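You operate a simulated robot arm through the tools that you are given. There is no shell and no other tool.

The job below is to be done with a simulated robot arm. You get a single attempt, and the scene is never put back.

JOB
Wipe the dye splash under the dye bottle off the bench.
Fine: bottle and cloth pad go back where they stood. Set down upright: dye bottle. What is to be rubbed or washed off counts as gone when no trace of it is left.
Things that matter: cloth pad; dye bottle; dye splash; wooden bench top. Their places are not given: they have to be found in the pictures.

It is judged by the outcome, as a careful person would: the job done as asked, and still so three seconds after it is handed in. It fails if anything else is knocked over, pushed out of place, dropped, spilled or broken. Flat cloth is picked up by pressing the open fingertips on it (5 to 10 N) and closing them slowly along it; thin cloth reads only 2 to 8 mm in the jaws.

ROBOT AND FRAMES
A 7-joint arm with a two-finger parallel gripper, fixed in place. Base frame: the origin is on the floor under the middle of its stand, x ahead of it, y to its left, z up. Units: m, degrees, N and s.
With the tool pointing down near the work surface it reaches from about 0.3 to 0.68 m from the base axis. Its first joint turns from -66.0 to 66.0 degrees. Payload 1.57 kg.
Tool frame: the origin (TCP) lies between the finger pads and is the grasp point; the fingertips stand 0.03 m ahead of it; z points along the fingers, y is the line along which they close. The gripper opens to 0.11 m. The fingers are 0.024 m wide and 0.012 m thick; the gripper's body (0.048 by 0.112 m) begins 0.078 m behind the TCP.
Orientation is that of the tool frame in the base frame, as a unit quaternion [x, y, z, w]. With the fingers straight down and closing along the base's y, the tool's x points along the base's -x, its y along +y and its z along -z.

CONTROLS
- The arm moves only by the tool servo_tool. Its argument "moves" is a list of rows, each a list of 3 entries, a list of its own where there are three numbers: the opening, from 0 (shut) to 1 (fully open), then the shift along the base's x, y, z in cm, then the turn, a rotation vector about the base's x, y, z in degrees. In form: [[gripper, [x, y, z], [ax, ay, az]], ...]. A call has 1 to 20 rows; each row shifts and turns the commanded pose from where the row before left it. Rows are played at 5 a second. More than 0.05 m and 8.6 degrees between two rows, or a gripper value outside its range, and nothing of the call is played. Where a pose cannot be reached the arm comes as near as it can. A force on the tool above 40 N (or 10 N above the force at the start of the call, whichever is more), or a blocked arm, ends the call early, and 0.2 s more pass. The fingers move at their own pace (about 0.108 m/s each) and stop on an object; they squeeze with about 39 N. The grip force told is the motor's: it shows also when the fingers shut on nothing. Time passes only in rows, and 0.2 s behind the last, so rows that do not move let the fingers close. It gives the time, the measured TCP pose, the force on the tool (base axes), the opening and the grip force at its end, in the units of the frame above (readings bear some noise), with the torque about the TCP (base axes, N m) and any sound that the robot's microphone picked up.
- Cameras (640 x 400 px; columns grow to the right, rows downward): "scene" is fixed at [0.1878, -0.4308, 1.3876]; the picture's right is [0.46, -0.89, 0.00], its down [-0.67, -0.35, -0.65] and it looks along [0.58, 0.30, -0.76] (base axes); focal length 344 px, centre (320, 200). "wrist" rides on the gripper at [0.07, 0.016, -0.141] in the tool frame; the picture's right is [-0.23, 0.97, 0.00], its down [-0.85, -0.20, -0.48] and it looks along [-0.47, -0.11, 0.88] (tool axes); focal length 222 px, centre (320, 200).
- snapshot(camera): a new picture of that camera. It takes no simulated time.
- locate(camera, pixels): for up to 12 pixels [column, row] of the newest picture of that camera ("zoom" is the newest enlarged one), the place [x, y, z] in the base frame of the surface seen there, good to about 0.002 m, but the place of the scene camera against the robot may be out by one fixed shift of up to 0.018 m in any direction. It takes no simulated time.
- zoom(camera, box): a new picture of the part [left, top, right, bottom] of that camera's present view, enlarged. It takes no simulated time.
- finish_job(): hands the job in; it is judged then, once.

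Leave the gripper open and the arm clear of the work at the hand-in unless told otherwise.

The tools are called by a JSON object that holds its "op" and its "data". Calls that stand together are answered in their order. servo_tool: Moves the arm, as the interface text tells. Its arguments: {"type":"object","properties":{"moves":{"type":"array"}},"required":["moves"]} The other tools are called the same way: snapshot (camera) takes a picture; locate (camera, pixels) gives the place of the surface under pixels of a picture; zoom (camera, box) takes an enlarged picture of a part of a camera's view; finish_job () hands the job in.

At the start:

```text
time_s: 0.0
eef_pos: [0.345, -0.2612, 1.065]
tcp_rot: [-0.001, 1.0, -0.001, 0.0]
force: [0.6, 0.3, 0.5]
wrist_torque: [-0.01, -0.03, 0.0]
finger_gap: 0.1101
gripper_force: 0.1
```

scene: 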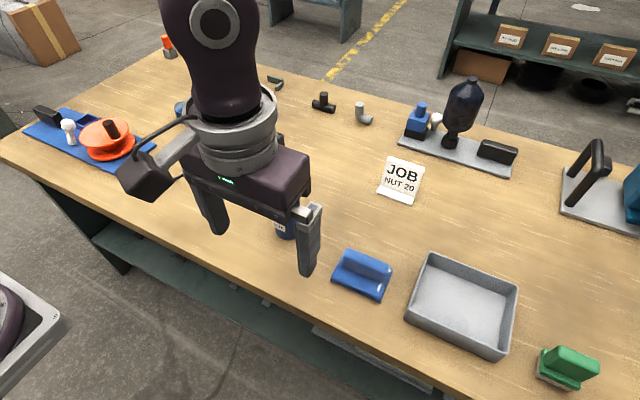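
wrist: 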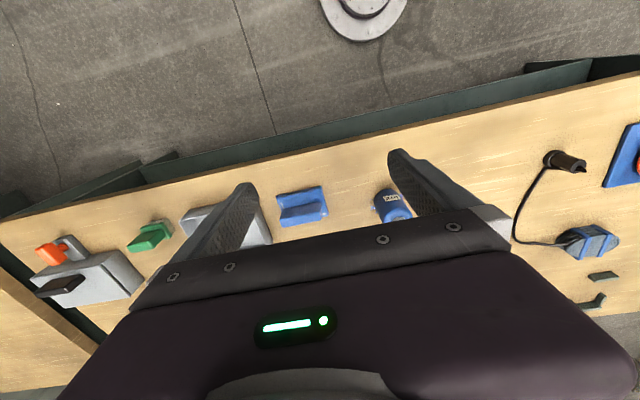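

The arm blocks part of the scene view. A blue bottle shows at about (285,228) in the scene picture and a blue pad-like object with a handle at (362,273). I'll enlarge both areas.

{"op": "zoom", "data": {"camera": "scene", "box": [240, 190, 440, 315]}}

{"op": "zoom", "data": {"camera": "wrist", "box": [240, 140, 460, 278]}}

```text
3.20 times, centred on (340, 252) of scene
```

zoom: 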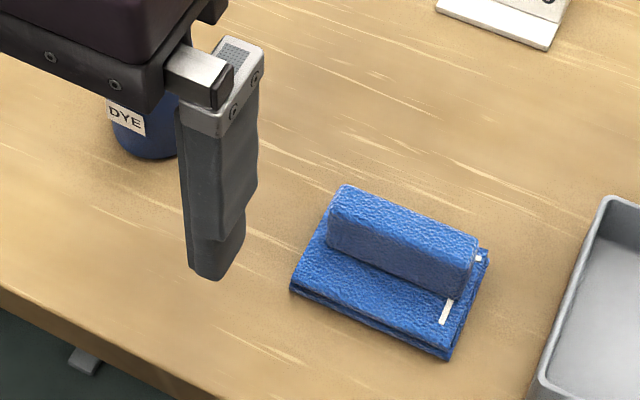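

```text
2.90 times, centred on (350, 209) of wrist
```

zoom: 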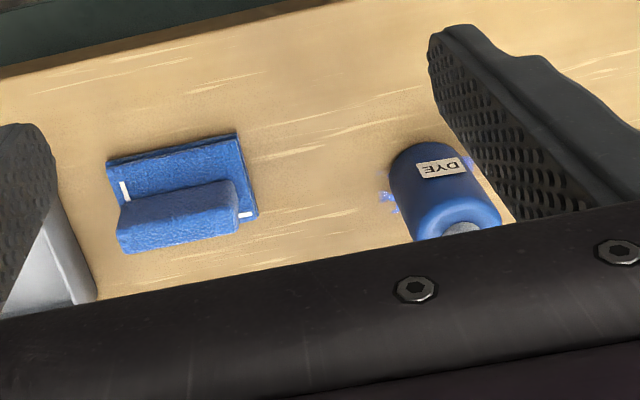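

The cloth pad is a folded pad with a raised grip ridge. The bottle is labelled DYE and stands on a small purple-blue splash. I'll measure both from the two cameras.

{"op": "locate", "data": {"camera": "zoom", "pixels": [[108, 163], [237, 136], [256, 215], [120, 250], [180, 190], [175, 215], [440, 165], [460, 215], [395, 200], [470, 165], [300, 180], [460, 230]]}}

{"op": "locate", "data": {"camera": "scene", "pixels": [[331, 280], [380, 300], [392, 267], [345, 250], [370, 262], [285, 232], [282, 237], [300, 200], [420, 290], [400, 180], [440, 310], [365, 270]]}}

```text
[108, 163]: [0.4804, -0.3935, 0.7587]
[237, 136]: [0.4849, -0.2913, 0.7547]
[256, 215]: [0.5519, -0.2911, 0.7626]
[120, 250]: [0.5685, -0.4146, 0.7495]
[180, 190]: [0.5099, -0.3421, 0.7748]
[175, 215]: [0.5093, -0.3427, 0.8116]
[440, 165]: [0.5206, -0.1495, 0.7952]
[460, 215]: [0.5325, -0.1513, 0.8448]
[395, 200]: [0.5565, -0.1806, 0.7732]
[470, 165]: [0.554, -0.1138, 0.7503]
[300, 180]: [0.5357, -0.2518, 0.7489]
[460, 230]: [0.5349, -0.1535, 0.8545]
```

```text
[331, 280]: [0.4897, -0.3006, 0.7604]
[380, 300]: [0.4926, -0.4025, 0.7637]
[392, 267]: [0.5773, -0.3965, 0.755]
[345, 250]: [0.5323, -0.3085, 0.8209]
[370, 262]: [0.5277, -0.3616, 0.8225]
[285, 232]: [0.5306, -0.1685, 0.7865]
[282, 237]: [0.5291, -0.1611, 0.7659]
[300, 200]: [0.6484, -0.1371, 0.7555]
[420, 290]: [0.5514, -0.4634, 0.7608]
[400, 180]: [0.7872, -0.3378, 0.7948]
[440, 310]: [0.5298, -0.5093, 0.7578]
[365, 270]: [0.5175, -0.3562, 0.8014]
```

Comparing the cameras, the scene camera is out by about (+0.007, -0.009, +0.007). The wrist readings put the bench at z ≈ 0.749. I'll move the arm over the bottle, staying high, for a clear wrist view.

{"op": "servo_tool", "data": {"moves": [[1, [2.5, 2.5, -1.0], [0, 0, 0]], [1, [2.5, 2.5, -1.0], [0, 0, 0]], [1, [2.5, 2.5, -1.0], [0, 0, 0]], [1, [2.5, 2.5, -1.0], [0, 0, 0]], [1, [2.5, 2.5, -1.0], [0, 0, 0]], [1, [0, 0, 0], [0, 0, 0]], [1, [0, 0, 0], [0, 0, 0]]]}}

{"op": "snapshot", "data": {"camera": "wrist"}}

{"op": "snapshot", "data": {"camera": "scene"}}

```text
time_s: 1.6
eef_pos: [0.4698, -0.1373, 1.0138]
tcp_rot: [0.001, 1.0, 0.0, 0.0]
force: [-0.2, 0.2, 0.9]
wrist_torque: [0.02, 0.0, -0.01]
finger_gap: 0.11
gripper_force: 0.1
```

```text
taken
```

wrist: 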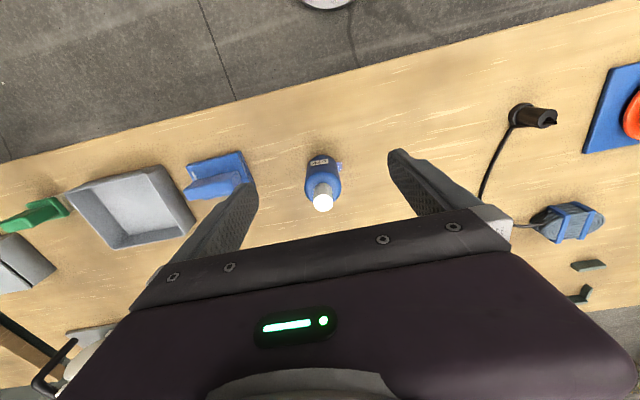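

```text
taken
```

scene: 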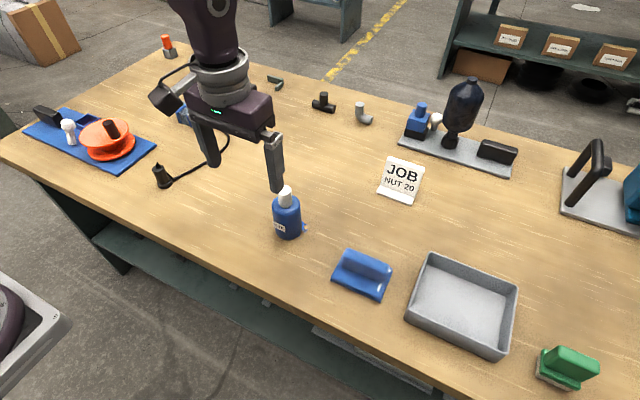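

The bottle now stands free in both pictures: wrist about (322,183), scene about (287,215). I'll enlarge it and the splash.

{"op": "zoom", "data": {"camera": "wrist", "box": [270, 140, 374, 205]}}

{"op": "zoom", "data": {"camera": "scene", "box": [240, 170, 336, 250]}}

{"op": "locate", "data": {"camera": "wrist", "pixels": [[322, 203], [322, 195], [322, 175], [307, 180], [338, 180], [322, 165], [341, 168], [322, 156], [310, 192], [335, 192], [300, 160], [350, 200]]}}

{"op": "locate", "data": {"camera": "scene", "pixels": [[286, 190], [286, 200], [286, 215], [274, 215], [299, 215], [286, 235], [304, 227], [305, 234], [270, 235], [260, 215], [300, 245], [310, 215]]}}

```text
6.15 times, centred on (322, 172) of wrist
```

zoom: 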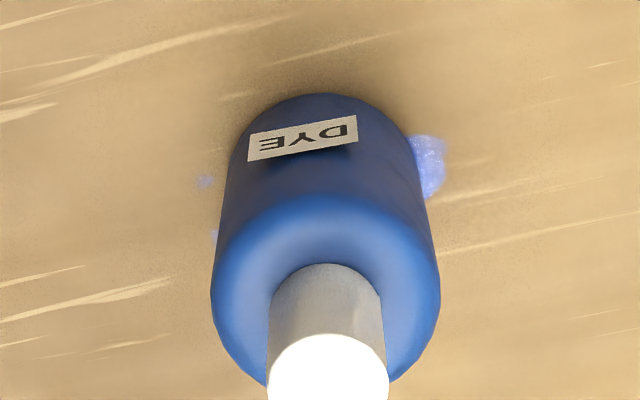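

```text
5.00 times, centred on (288, 210) of scene
```

zoom: 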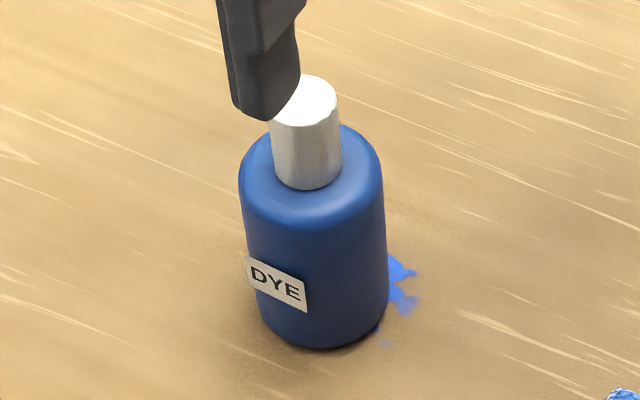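

```text
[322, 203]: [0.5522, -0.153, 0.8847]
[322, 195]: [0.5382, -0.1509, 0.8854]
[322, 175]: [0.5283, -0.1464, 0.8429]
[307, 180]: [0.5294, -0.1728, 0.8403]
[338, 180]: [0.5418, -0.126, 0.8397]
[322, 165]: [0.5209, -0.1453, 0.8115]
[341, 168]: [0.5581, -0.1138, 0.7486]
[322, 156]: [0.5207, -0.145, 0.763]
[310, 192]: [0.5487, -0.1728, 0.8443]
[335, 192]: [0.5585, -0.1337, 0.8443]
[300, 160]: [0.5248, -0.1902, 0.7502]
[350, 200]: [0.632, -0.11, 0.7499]
```

```text
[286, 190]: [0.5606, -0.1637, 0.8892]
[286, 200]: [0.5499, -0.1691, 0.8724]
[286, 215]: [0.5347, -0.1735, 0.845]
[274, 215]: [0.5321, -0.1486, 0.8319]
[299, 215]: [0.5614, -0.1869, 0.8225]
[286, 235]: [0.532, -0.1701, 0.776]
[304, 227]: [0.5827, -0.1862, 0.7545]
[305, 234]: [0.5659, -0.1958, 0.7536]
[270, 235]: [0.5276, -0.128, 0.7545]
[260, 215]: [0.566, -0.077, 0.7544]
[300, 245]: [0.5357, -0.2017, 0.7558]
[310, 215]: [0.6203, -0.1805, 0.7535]
```

Bottle findings from the wrist view:
- The cap top is at z ≈ 0.885.
- The body is about 0.054 wide, with its axis near (0.546, -0.150).
- The splash peeks out on both sides.

Next I'll move over the bottle with the fingertips above the cap and check alignment. I'll also locate the plug and cable, so I can pick a free parking spot to the left.

{"op": "locate", "data": {"camera": "wrist", "pixels": [[518, 118], [552, 118], [497, 160], [480, 195], [565, 220], [400, 130], [440, 130], [420, 150], [400, 110], [380, 180], [460, 130], [350, 130]]}}

{"op": "servo_tool", "data": {"moves": [[1, [2.5, -0.4, -1.0], [0, 0, 0]], [1, [2.5, -0.4, -1.5], [0, 0, 0]], [1, [2.6, -0.5, -2.0], [0, 0, 0]], [1, [0, 0, -2.0], [0, 0, 0]], [1, [0, 0, -1.5], [0, 0, 0]], [1, [0, 0, 0], [0, 0, 0]], [1, [0, 0, 0], [0, 0, 0]]]}}

{"op": "snapshot", "data": {"camera": "wrist"}}

{"op": "snapshot", "data": {"camera": "scene"}}

```text
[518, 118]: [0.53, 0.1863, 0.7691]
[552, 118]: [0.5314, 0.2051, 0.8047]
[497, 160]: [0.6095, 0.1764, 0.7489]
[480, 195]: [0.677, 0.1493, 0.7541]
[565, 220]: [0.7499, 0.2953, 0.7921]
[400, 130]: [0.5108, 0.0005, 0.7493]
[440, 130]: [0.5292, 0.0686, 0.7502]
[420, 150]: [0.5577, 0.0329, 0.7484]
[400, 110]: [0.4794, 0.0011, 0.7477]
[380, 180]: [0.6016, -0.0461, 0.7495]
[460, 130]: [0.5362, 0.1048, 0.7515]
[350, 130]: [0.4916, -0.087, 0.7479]
```

```text
time_s: 3.2
eef_pos: [0.5461, -0.151, 0.9345]
tcp_rot: [0.0, 1.0, 0.0, 0.0]
force: [0.4, -0.8, 0.0]
wrist_torque: [0.04, 0.0, 0.01]
finger_gap: 0.11
gripper_force: 0.1
```

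```text
taken
```

wrist: 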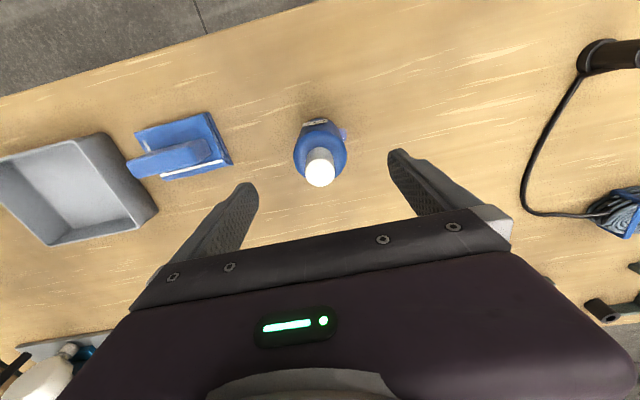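

```text
taken
```

scene: 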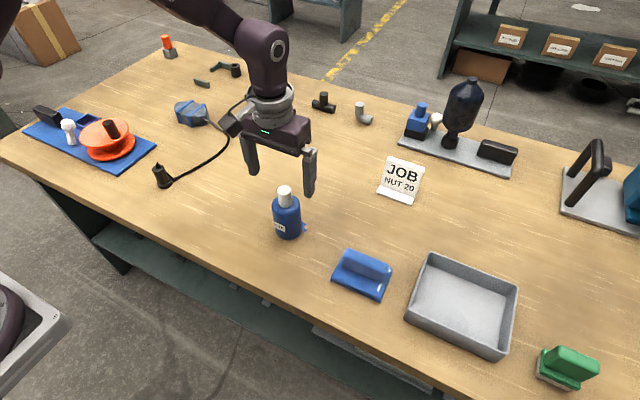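

The bottle's cap is centred near wrist (320,170). I'll enlarge it and measure the cap and body edges to refine the axis.

{"op": "zoom", "data": {"camera": "wrist", "box": [270, 110, 366, 190]}}

{"op": "locate", "data": {"camera": "wrist", "pixels": [[320, 162], [320, 170], [320, 180], [310, 172], [331, 172], [320, 145], [298, 150], [343, 150], [316, 125], [298, 160], [342, 160], [343, 133]]}}

```text
5.00 times, centred on (318, 150) of wrist
```

zoom: 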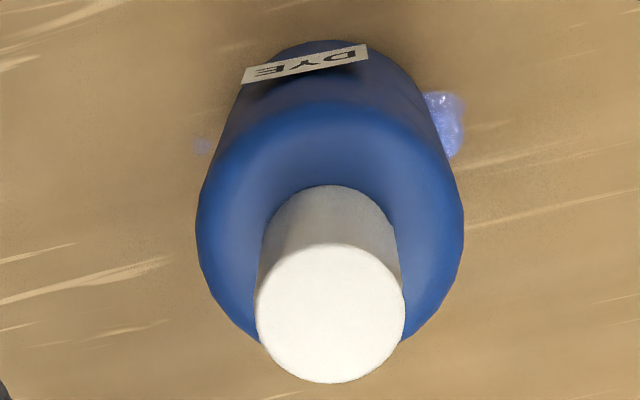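

```text
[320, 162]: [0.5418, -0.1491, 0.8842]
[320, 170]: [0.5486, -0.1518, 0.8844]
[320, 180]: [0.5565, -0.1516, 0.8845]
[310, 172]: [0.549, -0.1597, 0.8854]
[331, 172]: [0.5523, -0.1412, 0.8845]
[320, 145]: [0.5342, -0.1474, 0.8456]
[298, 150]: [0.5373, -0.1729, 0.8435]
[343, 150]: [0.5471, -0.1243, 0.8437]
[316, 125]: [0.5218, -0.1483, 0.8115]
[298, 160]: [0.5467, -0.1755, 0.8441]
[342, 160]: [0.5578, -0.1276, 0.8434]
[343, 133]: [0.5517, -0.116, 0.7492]
```

The refined bottle axis is (0.549, -0.151). I'll shift 3 mm in x and lower to TCP z ≈ 0.818, which leaves about 11 mm between the gripper body and the cap. The fingers stay open.

{"op": "servo_tool", "data": {"moves": [[1, [0.3, 0, -1.0], [0, 0, 0]], [1, [0, 0, -2.0], [0, 0, 0]], [1, [0, 0, -2.0], [0, 0, 0]], [1, [0, 0, -2.0], [0, 0, 0]], [1, [0, 0, -2.0], [0, 0, 0]], [1, [0, 0, -1.5], [0, 0, 0]], [1, [0, 0, -1.1], [0, 0, 0]], [1, [0, 0, 0], [0, 0, 0]], [1, [0, 0, 0], [0, 0, 0]]]}}

{"op": "snapshot", "data": {"camera": "wrist"}}

{"op": "snapshot", "data": {"camera": "scene"}}

```text
time_s: 5.2
eef_pos: [0.5491, -0.149, 0.8194]
tcp_rot: [0.0, 1.0, 0.0, 0.0]
force: [-0.5, 0.4, 0.7]
wrist_torque: [0.02, 0.0, 0.02]
finger_gap: 0.11
gripper_force: 0.0
```

```text
taken
```

wrist: 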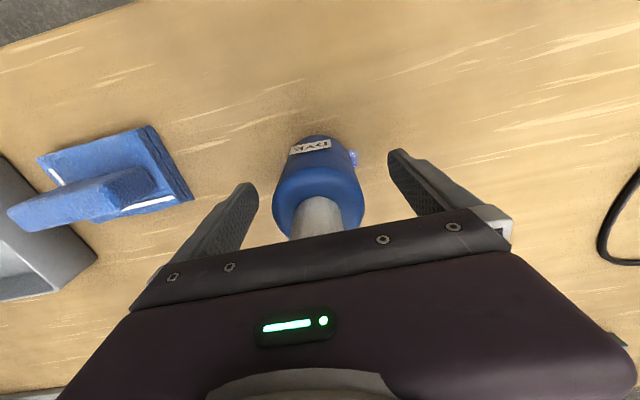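

```text
taken
```

scene: 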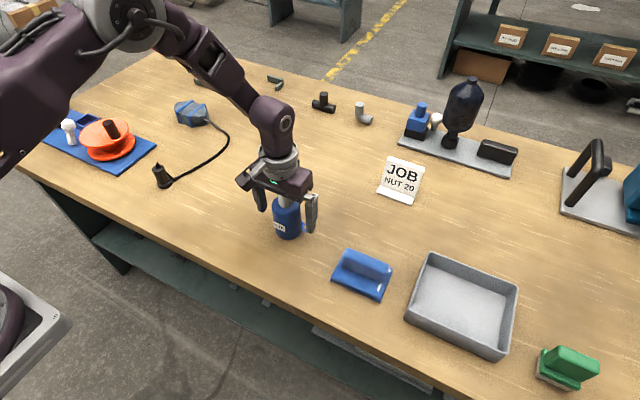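

The bottle sits centred between the open fingers. I'll close stepwise and gently on the body.

{"op": "servo_tool", "data": {"moves": [[0.8, [0, 0, 0], [0, 0, 0]], [0.65, [0, 0, 0], [0, 0, 0]], [0.55, [0, 0, 0], [0, 0, 0]], [0.5, [0, 0, 0], [0, 0, 0]], [0.45, [0, 0, 0], [0, 0, 0]], [0.42, [0, 0, 0], [0, 0, 0]], [0.42, [0, 0, 0], [0, 0, 0]]]}}

```text
time_s: 6.8
eef_pos: [0.5489, -0.1499, 0.8185]
tcp_rot: [0.0, 1.0, 0.0, 0.0]
force: [0.2, -1.0, 1.2]
wrist_torque: [-0.06, 0.04, 0.0]
finger_gap: 0.0593
gripper_force: 39.6
```

The gap reads 0.059 with 39.6 N, so the bottle is held. I'll lift it slowly by 10 cm and look.

{"op": "servo_tool", "data": {"moves": [[0.42, [0, 0, 0.5], [0, 0, 0]], [0.42, [0, 0, 1.0], [0, 0, 0]], [0.42, [0, 0, 1.5], [0, 0, 0]], [0.42, [0, 0, 2.0], [0, 0, 0]], [0.42, [0, 0, 2.0], [0, 0, 0]], [0.42, [0, 0, 2.0], [0, 0, 0]], [0.42, [0, 0, 1.0], [0, 0, 0]], [0.42, [0, 0, 0], [0, 0, 0]]]}}

{"op": "snapshot", "data": {"camera": "wrist"}}

{"op": "snapshot", "data": {"camera": "scene"}}

```text
time_s: 8.6
eef_pos: [0.5496, -0.1496, 0.919]
tcp_rot: [0.0, 1.0, 0.001, -0.001]
force: [0.2, -0.1, -2.3]
wrist_torque: [-0.01, 0.03, 0.0]
finger_gap: 0.0591
gripper_force: 39.0
```

```text
taken
```

wrist: 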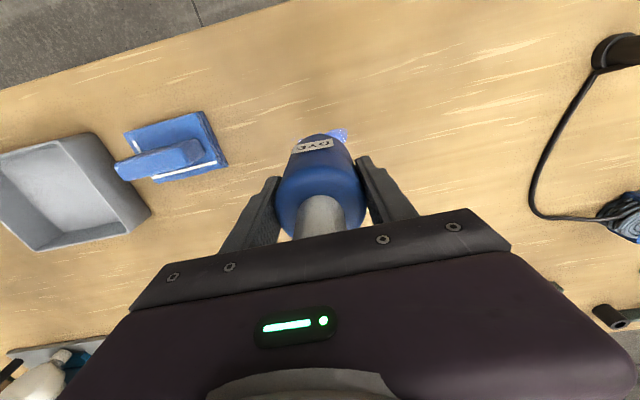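

```text
taken
```

scene: 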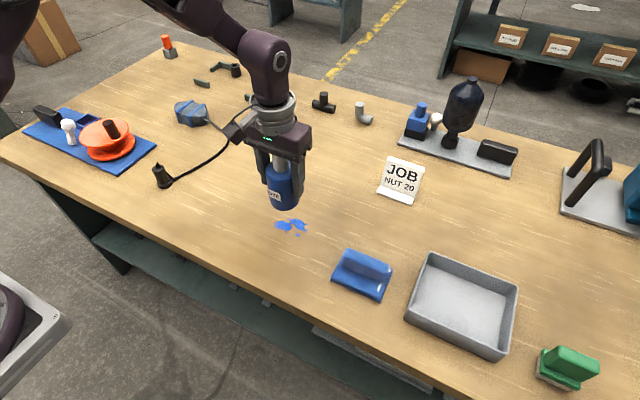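

The bottle came up cleanly, still upright, and the splash is visible at scene (290,226). I'll carry it about 18 cm to the left, to the free bench near (0.549, 0.03). The plug and cable are beyond y ≈ 0.17.

{"op": "servo_tool", "data": {"moves": [[0.42, [0, 1.0, 0], [0, 0, 0]], [0.42, [0, 2.0, 0], [0, 0, 0]], [0.42, [0, 2.5, 0], [0, 0, 0]], [0.42, [0, 2.5, 0], [0, 0, 0]], [0.42, [0, 2.5, 0], [0, 0, 0]], [0.42, [0, 2.5, 0], [0, 0, 0]], [0.42, [0, 2.5, 0], [0, 0, 0]], [0.42, [0, 1.5, 0], [0, 0, 0]], [0.42, [0, 1.0, 0], [0, 0, 0]], [0.42, [0, 0, 0], [0, 0, 0]], [0.42, [0, 0, 0], [0, 0, 0]]]}}

{"op": "snapshot", "data": {"camera": "wrist"}}

{"op": "snapshot", "data": {"camera": "scene"}}

```text
time_s: 11.0
eef_pos: [0.5489, 0.0295, 0.9197]
tcp_rot: [0.0, 1.0, 0.0, -0.001]
force: [-0.5, -0.1, -3.0]
wrist_torque: [0.01, 0.02, 0.02]
finger_gap: 0.0592
gripper_force: 38.4
```

```text
taken
```

wrist: 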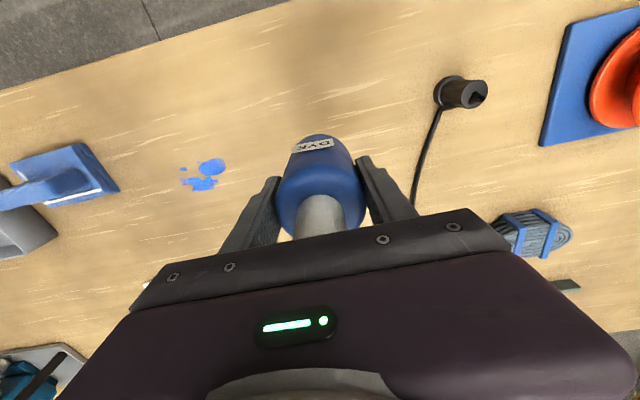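

```text
taken
```

scene: 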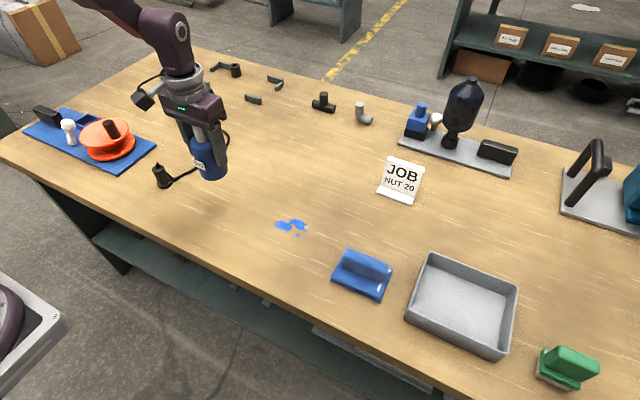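

The bench under the bottle is clear. I'll measure the splash while it's in view, then lower the bottle 10 cm, slowly at the end.

{"op": "zoom", "data": {"camera": "wrist", "box": [165, 145, 245, 205]}}

{"op": "locate", "data": {"camera": "zoom", "pixels": [[110, 195], [150, 315], [400, 130], [480, 180], [360, 300], [260, 380], [320, 200], [440, 120], [130, 290], [420, 330]]}}

{"op": "servo_tool", "data": {"moves": [[0.42, [0, 0, -1.0], [0, 0, 0]], [0.42, [0, 0, -2.0], [0, 0, 0]], [0.42, [0, 0, -2.0], [0, 0, 0]], [0.42, [0, 0, -2.0], [0, 0, 0]], [0.42, [0, 0, -1.5], [0, 0, 0]], [0.42, [0, 0, -0.7], [0, 0, 0]], [0.42, [0, 0, -0.3], [0, 0, 0]], [0.42, [0, 0, -0.2], [0, 0, 0]], [0.42, [0, 0, 0], [0, 0, 0]]]}}

```text
6.67 times, centred on (205, 175) of wrist
```

zoom: 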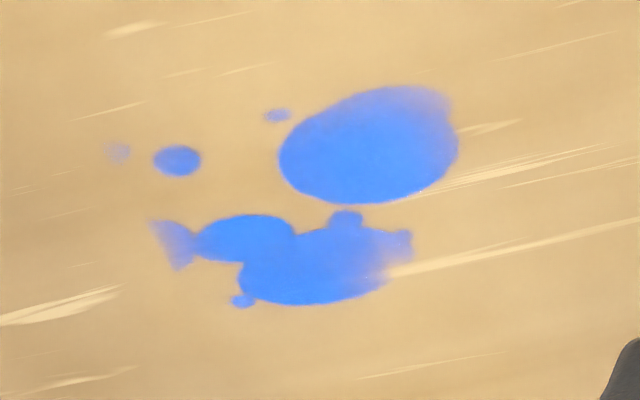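

```text
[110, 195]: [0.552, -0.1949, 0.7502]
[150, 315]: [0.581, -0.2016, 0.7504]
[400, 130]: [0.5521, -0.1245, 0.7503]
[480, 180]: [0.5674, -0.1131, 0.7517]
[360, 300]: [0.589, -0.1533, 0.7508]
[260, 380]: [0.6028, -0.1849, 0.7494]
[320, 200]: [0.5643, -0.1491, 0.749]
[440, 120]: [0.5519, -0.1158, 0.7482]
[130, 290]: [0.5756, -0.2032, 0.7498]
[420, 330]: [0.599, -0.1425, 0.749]
```

```text
time_s: 13.0
eef_pos: [0.5501, 0.0292, 0.8212]
tcp_rot: [-0.001, 1.0, -0.001, 0.0]
force: [0.3, -0.2, -2.8]
wrist_torque: [0.03, -0.01, 0.02]
finger_gap: 0.059
gripper_force: 38.9
```

The splash spans roughly x 0.540–0.592 and y -0.198 to -0.112. The bottle still hangs about 3 mm above the bench, since the force reads only its weight. I'll lower it the rest of the way in 1 mm steps.

{"op": "servo_tool", "data": {"moves": [[0.42, [0, 0, -0.1], [0, 0, 0]], [0.42, [0, 0, -0.1], [0, 0, 0]], [0.42, [0, 0, -0.1], [0, 0, 0]], [0.42, [0, 0, 0], [0, 0, 0]]]}}

```text
time_s: 14.0
eef_pos: [0.5497, 0.0304, 0.8192]
tcp_rot: [0.0, 1.0, 0.0, 0.001]
force: [-2.0, -1.1, 21.4]
wrist_torque: [-0.22, -0.09, 0.03]
finger_gap: 0.0592
gripper_force: 38.9
```

It's in contact and pressing 21 N, so I'll ease up 1 mm before opening.

{"op": "servo_tool", "data": {"moves": [[0.42, [0, 0, 0.1], [0, 0, 0]], [0.42, [0, 0, 0], [0, 0, 0]]]}}

```text
time_s: 14.6
eef_pos: [0.5498, 0.0293, 0.8191]
tcp_rot: [-0.001, 1.0, 0.0, 0.0]
force: [1.5, 0.2, 0.0]
wrist_torque: [0.01, -0.17, 0.01]
finger_gap: 0.0592
gripper_force: 39.1
```

The force is near zero, so the bottle is resting on the bench. I'll open the fingers and rise straight up.

{"op": "servo_tool", "data": {"moves": [[0.56, [0, 0, 0], [0, 0, 0]], [0.65, [0, 0, 0], [0, 0, 0]], [0.8, [0, 0, 0], [0, 0, 0]], [1, [0, 0, 0], [0, 0, 0]], [1, [0, 0, 0], [0, 0, 0]], [1, [0, 0, 1.0], [0, 0, 0]], [1, [0, 0, 2.0], [0, 0, 0]], [1, [0, 0, 3.0], [0, 0, 0]], [1, [0, 0, 3.0], [0, 0, 0]], [1, [0, 0, 3.0], [0, 0, 0]], [1, [0, 0, 3.0], [0, 0, 0]], [1, [0, 0, 0], [0, 0, 0]]]}}

{"op": "snapshot", "data": {"camera": "wrist"}}

{"op": "snapshot", "data": {"camera": "scene"}}

```text
time_s: 17.2
eef_pos: [0.5477, 0.0316, 0.9707]
tcp_rot: [0.0, 1.0, -0.001, 0.0]
force: [-0.8, -0.2, -0.3]
wrist_torque: [0.0, -0.02, -0.01]
finger_gap: 0.1098
gripper_force: 0.0
```

```text
taken
```

wrist: 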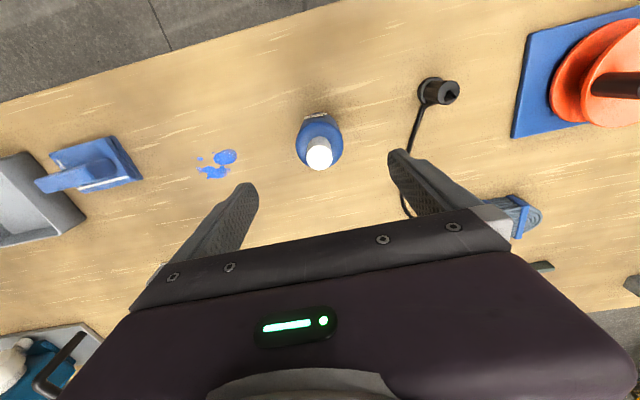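

```text
taken
```

scene: 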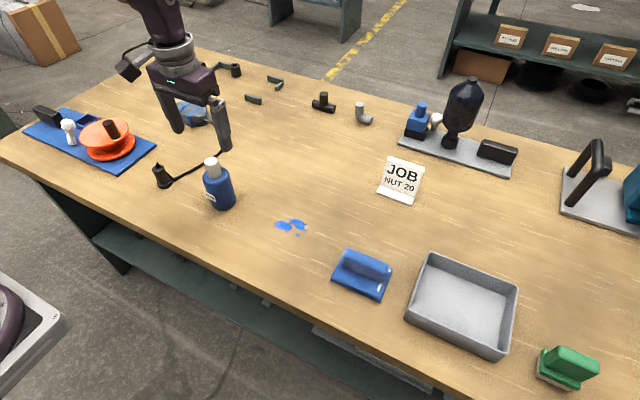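

The bottle stands upright at its parking spot. I'll travel high towards the pad to look at it from close up.

{"op": "servo_tool", "data": {"moves": [[1, [-0.8, -3.0, 0], [0, 0, 0]], [1, [-0.8, -4.0, 0], [0, 0, 0]], [1, [-0.8, -4.0, 0], [0, 0, 0]], [1, [-0.8, -4.0, 0], [0, 0, 0]], [1, [-0.8, -4.0, 0], [0, 0, 0]], [1, [-0.8, -4.0, 0], [0, 0, 0]], [1, [-0.8, -4.0, 0], [0, 0, 0]], [1, [-0.8, -4.0, 0], [0, 0, 0]], [1, [-0.8, -3.0, 0], [0, 0, 0]], [1, [-0.8, -1.0, 0], [0, 0, 0]], [1, [0, 0, 0], [0, 0, 0]], [1, [0, 0, 0], [0, 0, 0]]]}}

{"op": "snapshot", "data": {"camera": "wrist"}}

{"op": "zoom", "data": {"camera": "scene", "box": [312, 230, 408, 310]}}

```text
time_s: 19.8
eef_pos: [0.4692, -0.319, 0.9707]
tcp_rot: [0.0, 1.0, -0.001, 0.0]
force: [0.6, -0.1, -0.2]
wrist_torque: [-0.01, 0.0, -0.03]
finger_gap: 0.11
gripper_force: 0.2
```

```text
taken
```

wrist: 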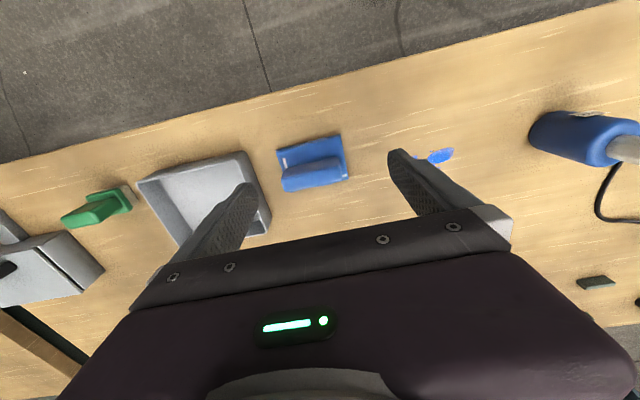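

```text
5.00 times, centred on (360, 270) of scene
```

zoom: 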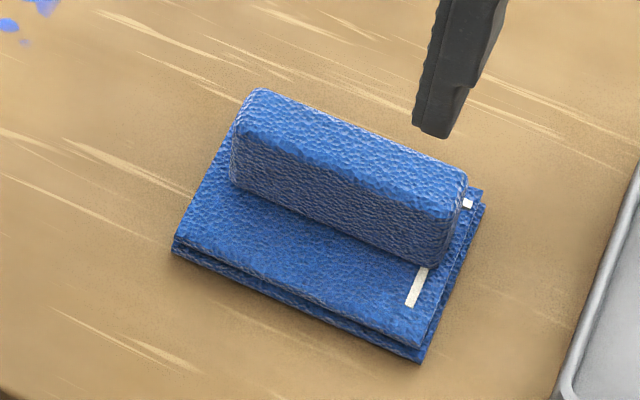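

The pad is a folded base with a raised ridge running roughly along y. I'll enlarge the wrist view and measure the ridge and base corners.

{"op": "zoom", "data": {"camera": "wrist", "box": [266, 125, 362, 205]}}

{"op": "snapshot", "data": {"camera": "scene"}}

```text
5.00 times, centred on (314, 165) of wrist
```

zoom: 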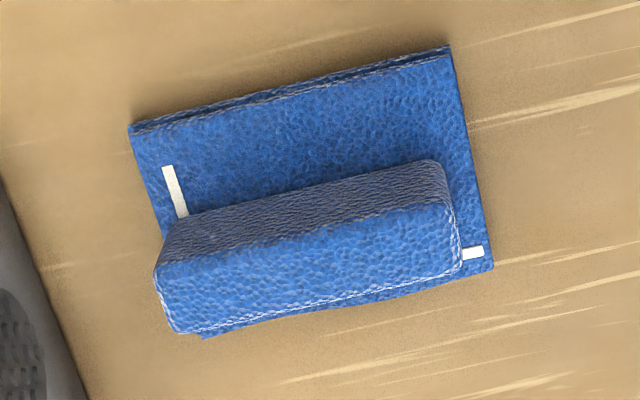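

```text
taken
```

scene: 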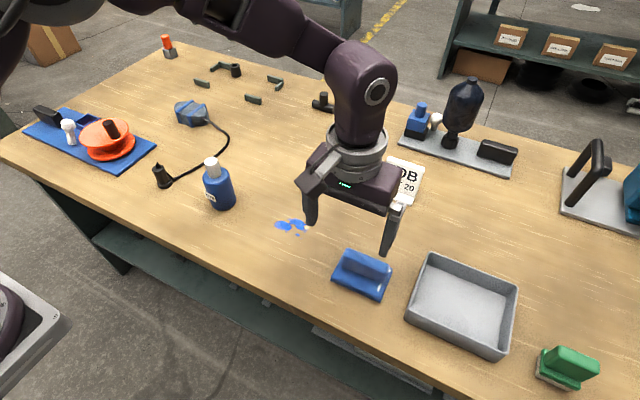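

{"op": "locate", "data": {"camera": "zoom", "pixels": [[133, 130], [447, 52], [490, 268], [205, 335], [165, 260], [450, 205], [457, 262], [185, 328], [320, 260], [300, 205], [300, 140], [470, 200]]}}

```text
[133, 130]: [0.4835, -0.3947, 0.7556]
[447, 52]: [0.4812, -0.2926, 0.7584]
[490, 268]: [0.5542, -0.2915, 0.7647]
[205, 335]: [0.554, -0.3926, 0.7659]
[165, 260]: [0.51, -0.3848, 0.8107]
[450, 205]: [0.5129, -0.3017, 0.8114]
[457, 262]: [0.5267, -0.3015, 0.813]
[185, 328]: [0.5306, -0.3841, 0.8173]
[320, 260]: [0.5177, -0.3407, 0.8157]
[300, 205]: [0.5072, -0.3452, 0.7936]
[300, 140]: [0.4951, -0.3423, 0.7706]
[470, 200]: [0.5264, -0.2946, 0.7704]
```

Pad measurements:
- The base covers x 0.481–0.555 and y -0.394 to -0.2915, aligned with the axes.
- The base top is at z ≈ 0.770.
- The ridge is centred at x ≈ 0.519 and about 0.024 wide, with its top at z ≈ 0.815.

The fingers must close along x, so I'll turn the tool -90° about z while moving above the ridge at (0.519, -0.343), staying high.

{"op": "servo_tool", "data": {"moves": [[1, [0.42, -0.2, 0], [0, 0, -7.5]], [1, [0.42, -0.2, 0], [0, 0, -7.5]], [1, [0.42, -0.2, 0], [0, 0, -7.5]], [1, [0.42, -0.2, 0], [0, 0, -7.5]], [1, [0.42, -0.2, 0], [0, 0, -7.5]], [1, [0.42, -0.2, 0], [0, 0, -7.5]], [1, [0.42, -0.2, 0], [0, 0, -7.5]], [1, [0.42, -0.2, 0], [0, 0, -7.5]], [1, [0.42, -0.2, 0], [0, 0, -7.5]], [1, [0.42, -0.2, 0], [0, 0, -7.5]], [1, [0.42, -0.2, 0], [0, 0, -7.5]], [1, [0.42, -0.2, 0], [0, 0, -7.5]], [1, [0, 0, 0], [0, 0, 0]], [1, [0, 0, 0], [0, 0, 0]]]}}

{"op": "snapshot", "data": {"camera": "wrist"}}

{"op": "snapshot", "data": {"camera": "scene"}}

```text
time_s: 22.8
eef_pos: [0.519, -0.3436, 0.9697]
tcp_rot: [0.708, 0.706, 0.001, 0.0]
force: [0.5, 0.2, 0.8]
wrist_torque: [0.03, 0.0, -0.01]
finger_gap: 0.1102
gripper_force: 0.1
```

```text
taken
```

wrist: 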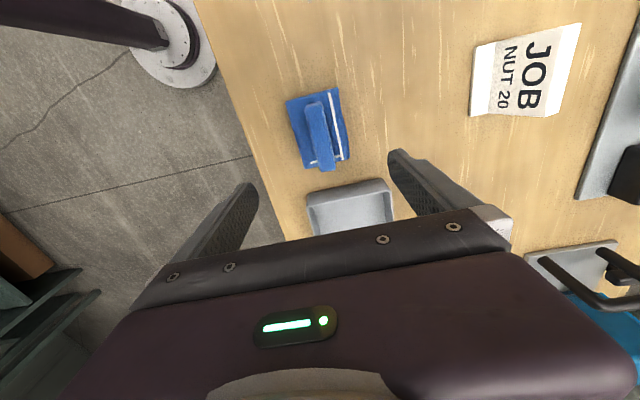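

```text
taken
```

scene: 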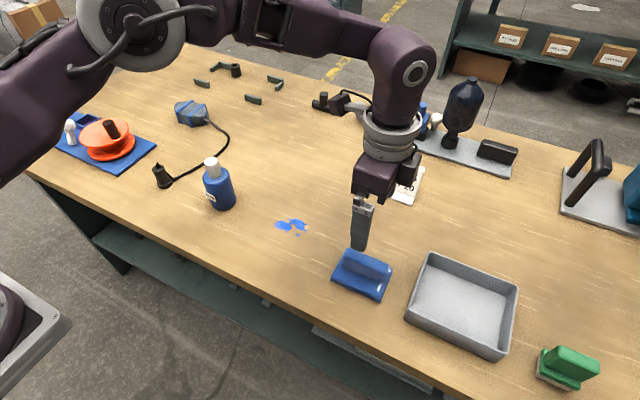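

The turn worked. From this new angle I'll check the ridge location again.

{"op": "zoom", "data": {"camera": "wrist", "box": [270, 80, 366, 180]}}

{"op": "locate", "data": {"camera": "wrist", "pixels": [[305, 110], [313, 110], [321, 110], [315, 130], [318, 155], [328, 155], [310, 155], [325, 135], [295, 120], [340, 130], [334, 110], [300, 140]]}}

```text
4.00 times, centred on (318, 130) of wrist
```

zoom: 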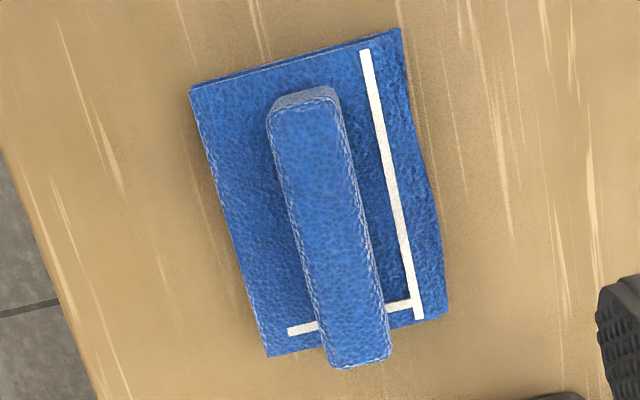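

```text
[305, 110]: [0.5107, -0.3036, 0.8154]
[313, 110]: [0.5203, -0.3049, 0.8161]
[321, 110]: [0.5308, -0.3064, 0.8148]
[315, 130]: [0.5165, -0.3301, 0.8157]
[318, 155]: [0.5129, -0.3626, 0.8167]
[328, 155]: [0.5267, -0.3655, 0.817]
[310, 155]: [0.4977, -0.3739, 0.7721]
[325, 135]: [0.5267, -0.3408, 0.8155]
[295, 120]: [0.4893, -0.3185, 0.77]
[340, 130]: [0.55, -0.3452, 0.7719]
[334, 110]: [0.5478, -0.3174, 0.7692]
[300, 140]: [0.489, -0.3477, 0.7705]
```

The ridge is centred at x ≈ 0.5195, y ≈ -0.343, with its top at 0.816 and the base top at 0.771. An L-shaped white stripe lies on the +x side and the -y end, which I'll remember for putting the pad back. I'll lower to TCP z ≈ 0.808 with the fingers at 60 %.

{"op": "servo_tool", "data": {"moves": [[0.6, [0, 0, -2.0], [0, 0, 0]], [0.6, [0, 0, -2.5], [0, 0, 0]], [0.6, [0, 0, -2.5], [0, 0, 0]], [0.6, [0, 0, -2.5], [0, 0, 0]], [0.6, [0, 0, -2.5], [0, 0, 0]], [0.6, [0, 0, -2.0], [0, 0, 0]], [0.6, [0, 0, -1.2], [0, 0, 0]], [0.6, [0, 0, -1.0], [0, 0, 0]], [0.6, [0, 0, 0], [0, 0, 0]], [0.6, [0, 0, 0], [0, 0, 0]]]}}

{"op": "snapshot", "data": {"camera": "wrist"}}

{"op": "zoom", "data": {"camera": "scene", "box": [292, 210, 428, 310]}}

```text
time_s: 25.0
eef_pos: [0.52, -0.3439, 0.8076]
tcp_rot: [0.707, 0.707, 0.0, 0.0]
force: [-0.6, 0.1, 0.5]
wrist_torque: [0.0, 0.04, 0.0]
finger_gap: 0.066
gripper_force: 0.1
```

```text
taken
```

wrist: 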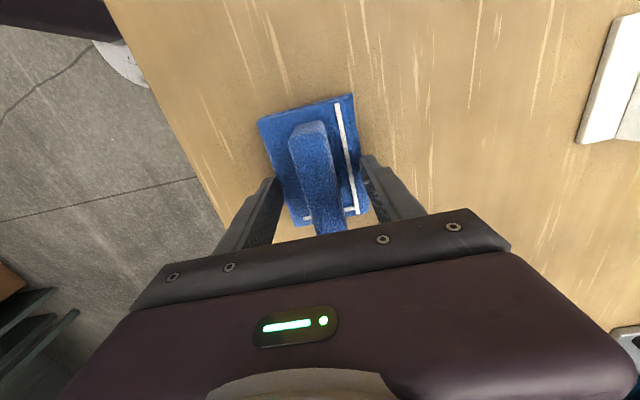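

```text
4.00 times, centred on (360, 260) of scene
```

zoom: 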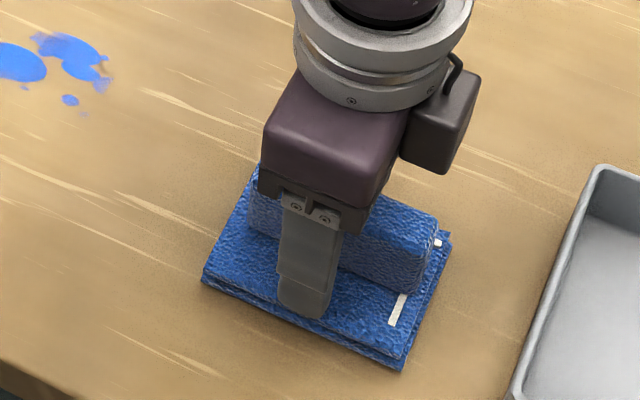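

The fingers straddle the ridge with no contact. I'll close on it.

{"op": "servo_tool", "data": {"moves": [[0.45, [0, 0, 0], [0, 0, 0]], [0.35, [0, 0, 0], [0, 0, 0]], [0.25, [0, 0, 0], [0, 0, 0]], [0.15, [0, 0, 0], [0, 0, 0]], [0.1, [0, 0, 0], [0, 0, 0]], [0.1, [0, 0, 0], [0, 0, 0]]]}}

```text
time_s: 26.4
eef_pos: [0.5199, -0.3436, 0.8082]
tcp_rot: [0.707, 0.707, 0.0, 0.0]
force: [0.7, 0.3, 0.5]
wrist_torque: [0.01, 0.04, 0.03]
finger_gap: 0.0234
gripper_force: 35.3
```

The ridge is gripped at a 0.023 gap and 35 N. I'll lift gently by 6 cm and check the pad comes along.

{"op": "servo_tool", "data": {"moves": [[0.1, [0, 0, 0.5], [0, 0, 0]], [0.1, [0, 0, 1.0], [0, 0, 0]], [0.1, [0, 0, 1.5], [0, 0, 0]], [0.1, [0, 0, 1.5], [0, 0, 0]], [0.1, [0, 0, 1.5], [0, 0, 0]], [0.1, [0, 0, 0], [0, 0, 0]]]}}

{"op": "snapshot", "data": {"camera": "wrist"}}

{"op": "snapshot", "data": {"camera": "scene"}}

```text
time_s: 27.8
eef_pos: [0.5192, -0.3448, 0.8697]
tcp_rot: [0.707, 0.707, -0.001, 0.0]
force: [0.0, 0.3, -0.6]
wrist_torque: [0.02, -0.01, -0.01]
finger_gap: 0.0233
gripper_force: 35.7
```

```text
taken
```

wrist: 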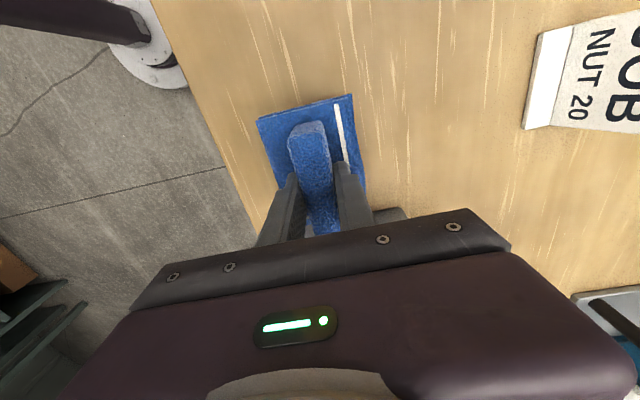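

```text
taken
```

scene: 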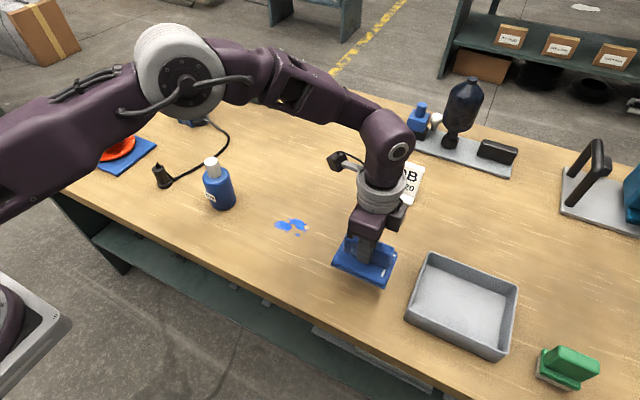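

The pad is held level off the bench. I'll carry it at this height to above the splash centre, (0.566, -0.155).

{"op": "servo_tool", "data": {"moves": [[0.1, [0.3, 1.2, 0], [0, 0, 0]], [0.1, [0.6, 2.4, 0], [0, 0, 0]], [0.1, [0.6, 2.4, 0], [0, 0, 0]], [0.1, [0.6, 2.4, 0], [0, 0, 0]], [0.1, [0.6, 2.4, 0], [0, 0, 0]], [0.1, [0.6, 2.4, 0], [0, 0, 0]], [0.1, [0.6, 2.4, 0], [0, 0, 0]], [0.1, [0.5, 2.0, 0], [0, 0, 0]], [0.1, [0.25, 1.2, 0], [0, 0, 0]], [0.1, [0, 0, 0], [0, 0, 0]], [0.1, [0, 0, 0], [0, 0, 0]]]}}

{"op": "snapshot", "data": {"camera": "scene"}}

{"op": "snapshot", "data": {"camera": "wrist"}}

```text
time_s: 30.2
eef_pos: [0.5655, -0.1563, 0.8688]
tcp_rot: [0.707, 0.708, 0.0, 0.0]
force: [0.1, -0.6, -0.8]
wrist_torque: [0.01, -0.01, -0.01]
finger_gap: 0.0232
gripper_force: 35.7
```

```text
taken
```

scene: 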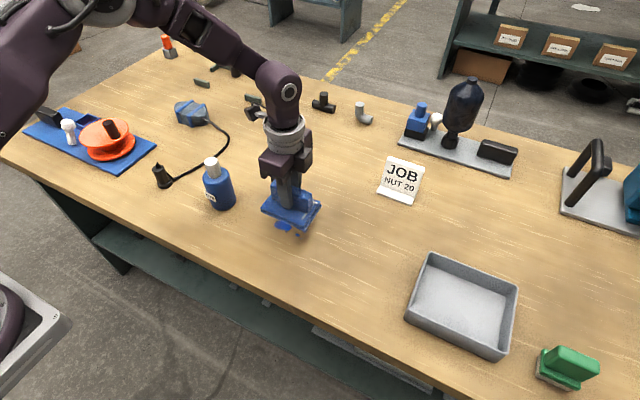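

```text
taken
```

wrist: 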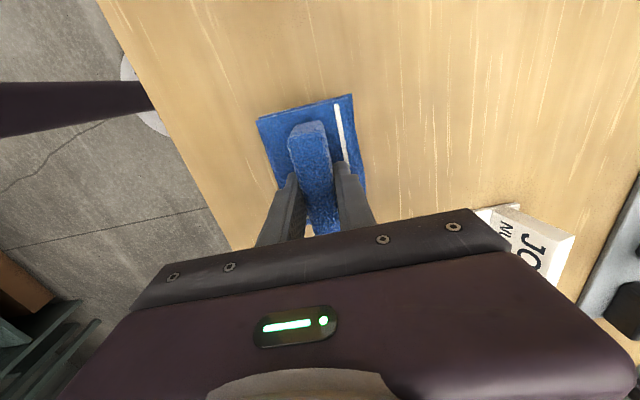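

The pad hangs over the splash. I'll lower 5.5 cm, then use 1 mm steps to feel for contact.

{"op": "servo_tool", "data": {"moves": [[0.1, [0, 0, -1.0], [0, 0, 0]], [0.1, [0, 0, -2.0], [0, 0, 0]], [0.1, [0, 0, -1.5], [0, 0, 0]], [0.1, [0, 0, -0.8], [0, 0, 0]], [0.1, [0, 0, -0.3], [0, 0, 0]], [0.1, [0, 0, -0.2], [0, 0, 0]], [0.1, [0, 0, 0], [0, 0, 0]], [0.1, [0, 0, 0], [0, 0, 0]]]}}

```text
time_s: 32.0
eef_pos: [0.567, -0.1551, 0.8096]
tcp_rot: [0.707, 0.707, 0.0, 0.0]
force: [-0.3, 0.5, -0.1]
wrist_torque: [-0.01, -0.01, -0.05]
finger_gap: 0.0233
gripper_force: 35.5
```

{"op": "servo_tool", "data": {"moves": [[0.1, [0, 0, -0.1], [0, 0, 0]], [0.1, [0, 0, -0.1], [0, 0, 0]], [0.1, [0, 0, 0], [0, 0, 0]]]}}

```text
time_s: 32.8
eef_pos: [0.5663, -0.1561, 0.8085]
tcp_rot: [0.707, 0.707, 0.0, 0.0]
force: [-0.3, 0.4, 5.5]
wrist_torque: [0.04, 0.13, 0.0]
finger_gap: 0.0233
gripper_force: 35.3
```

Contact reads 5.5 N. I'll press a touch more, about 0.5 mm, and make a first small stroke along y and back to see how the force behaves.

{"op": "servo_tool", "data": {"moves": [[0.1, [0, 0, -0.05], [0, 0, 0]], [0.1, [0, 0.8, 0], [0, 0, 0]], [0.1, [0, 1.0, 0], [0, 0, 0]], [0.1, [0, 1.0, 0], [0, 0, 0]], [0.1, [0, -1.0, 0], [0, 0, 0]], [0.1, [0, -1.0, 0], [0, 0, 0]], [0.1, [0, -1.0, 0], [0, 0, 0]], [0.1, [0, -1.0, 0], [0, 0, 0]], [0.1, [0, -1.0, 0], [0, 0, 0]], [0.1, [0, -0.8, 0], [0, 0, 0]], [0.1, [0, 0, 0], [0, 0, 0]]]}}

```text
time_s: 35.2
eef_pos: [0.5653, -0.1837, 0.8083]
tcp_rot: [0.707, 0.707, 0.001, 0.0]
force: [0.1, 17.2, 31.9]
wrist_torque: [0.35, 0.08, 0.0]
finger_gap: 0.0233
gripper_force: 35.5
```

The force rose to 32 N, more than I want. I'll ease back 0.5 mm and read again.

{"op": "servo_tool", "data": {"moves": [[0.1, [0, 0, 0.05], [0, 0, 0]], [0.1, [0, 0.5, 0], [0, 0, 0]], [0.1, [0, 0.5, 0], [0, 0, 0]], [0.1, [0, 0, 0], [0, 0, 0]]]}}

{"op": "snapshot", "data": {"camera": "wrist"}}

{"op": "snapshot", "data": {"camera": "scene"}}

```text
time_s: 36.2
eef_pos: [0.5648, -0.1763, 0.8073]
tcp_rot: [0.707, 0.707, -0.002, 0.0]
force: [-2.3, -4.1, 7.4]
wrist_torque: [-0.75, 0.04, -0.09]
finger_gap: 0.0234
gripper_force: 35.8
```

```text
taken
```

wrist: 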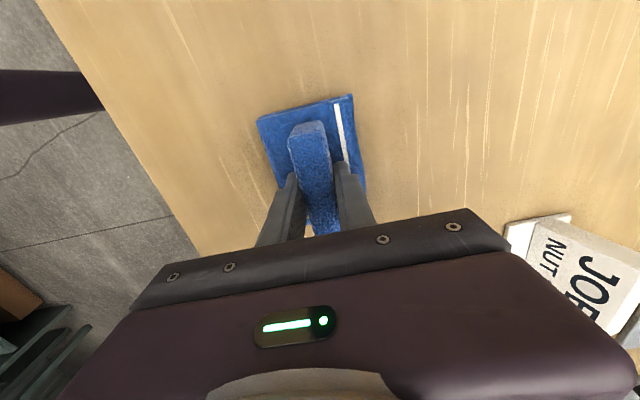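

```text
taken
```

scene: 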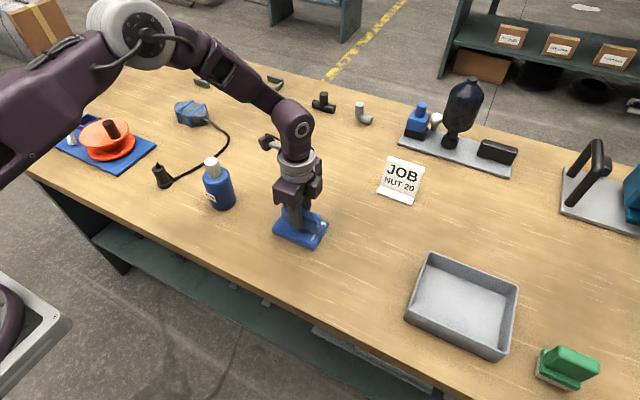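

It's now 7.4 N, a good rubbing pressure, and the pad is still firmly held. I'll rub back and forth along x while stepping along y over the whole splash.

{"op": "servo_tool", "data": {"moves": [[0.1, [1.5, 0, 0], [0, 0, 0]], [0.1, [1.5, 0, 0], [0, 0, 0]], [0.1, [-1.5, 0, 0], [0, 0, 0]], [0.1, [-1.5, 0, 0], [0, 0, 0]], [0.1, [-1.5, 0, 0], [0, 0, 0]], [0.1, [-1.5, 0, 0], [0, 0, 0]], [0.1, [0, 1.5, 0], [0, 0, 0]], [0.1, [1.5, 0, 0], [0, 0, 0]], [0.1, [1.5, 0, 0], [0, 0, 0]], [0.1, [1.5, 0, 0], [0, 0, 0]], [0.1, [1.5, 0, 0], [0, 0, 0]], [0.1, [0, 1.5, 0], [0, 0, 0]], [0.1, [-1.5, 0, 0], [0, 0, 0]], [0.1, [-1.5, 0, 0], [0, 0, 0]], [0.1, [-1.5, 0, 0], [0, 0, 0]], [0.1, [-1.5, 0, 0], [0, 0, 0]], [0.1, [1.5, 0, 0], [0, 0, 0]], [0.1, [1.5, 0, 0], [0, 0, 0]], [0.1, [0, 0, 0], [0, 0, 0]]]}}

```text
time_s: 40.2
eef_pos: [0.5655, -0.146, 0.808]
tcp_rot: [0.706, 0.708, -0.001, 0.0]
force: [-15.7, 0.6, 28.0]
wrist_torque: [0.08, 0.24, 0.04]
finger_gap: 0.0235
gripper_force: 35.6
```

The rub pass is done. The pressure varied up to about 28 N, but the pad is still firm. I'll lift 6 cm and move aside in -y to see what remains.

{"op": "servo_tool", "data": {"moves": [[0.1, [0, 0, 1.0], [0, 0, 0]], [0.1, [0, 0, 2.5], [0, 0, 0]], [0.1, [0, 0, 2.5], [0, 0, 0]], [0.1, [0, -2.0, 0], [0, 0, 0]], [0.1, [0, -3.0, 0], [0, 0, 0]], [0.1, [0, -3.0, 0], [0, 0, 0]], [0.1, [0, -3.0, 0], [0, 0, 0]], [0.1, [0, -3.0, 0], [0, 0, 0]], [0.1, [0, -1.0, 0], [0, 0, 0]], [0.1, [0, 0, 0], [0, 0, 0]]]}}

{"op": "zoom", "data": {"camera": "scene", "box": [240, 180, 360, 260]}}

{"op": "snapshot", "data": {"camera": "wrist"}}

```text
time_s: 42.4
eef_pos: [0.5666, -0.2967, 0.8675]
tcp_rot: [0.707, 0.708, 0.0, 0.001]
force: [-0.1, -0.7, -0.8]
wrist_torque: [0.01, 0.03, 0.01]
finger_gap: 0.0231
gripper_force: 36.0
```

```text
5.00 times, centred on (300, 220) of scene
```

zoom: 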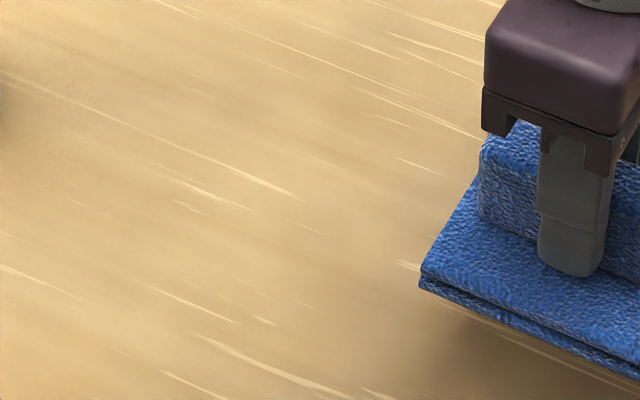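

```text
taken
```

wrist: 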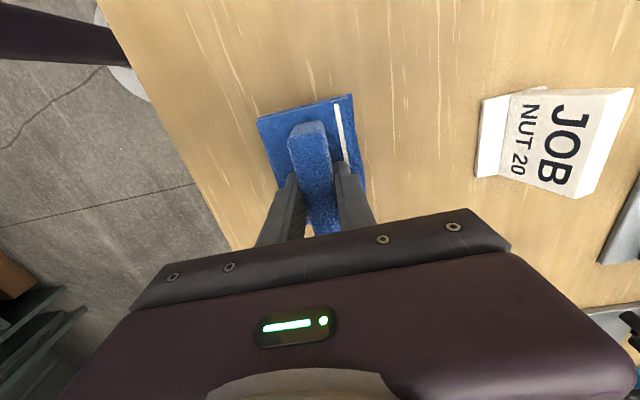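

The splash area looks clean. I'll enlarge it further around (290,226) to check for faint traces.

{"op": "zoom", "data": {"camera": "scene", "box": [268, 208, 318, 244]}}

{"op": "zoom", "data": {"camera": "scene", "box": [180, 140, 320, 240]}}

```text
11.11 times, centred on (293, 226) of scene
```

zoom: 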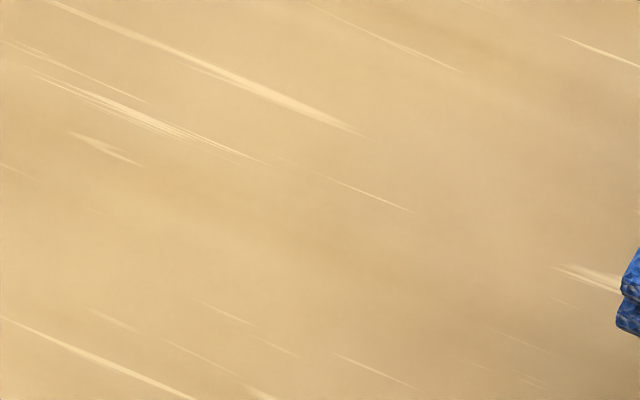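

```text
4.00 times, centred on (250, 190) of scene
```

zoom: 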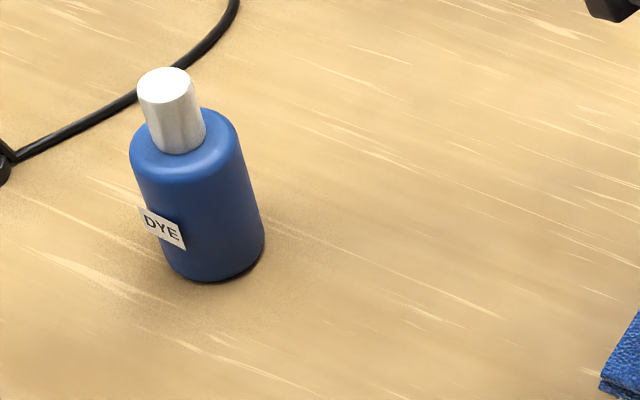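

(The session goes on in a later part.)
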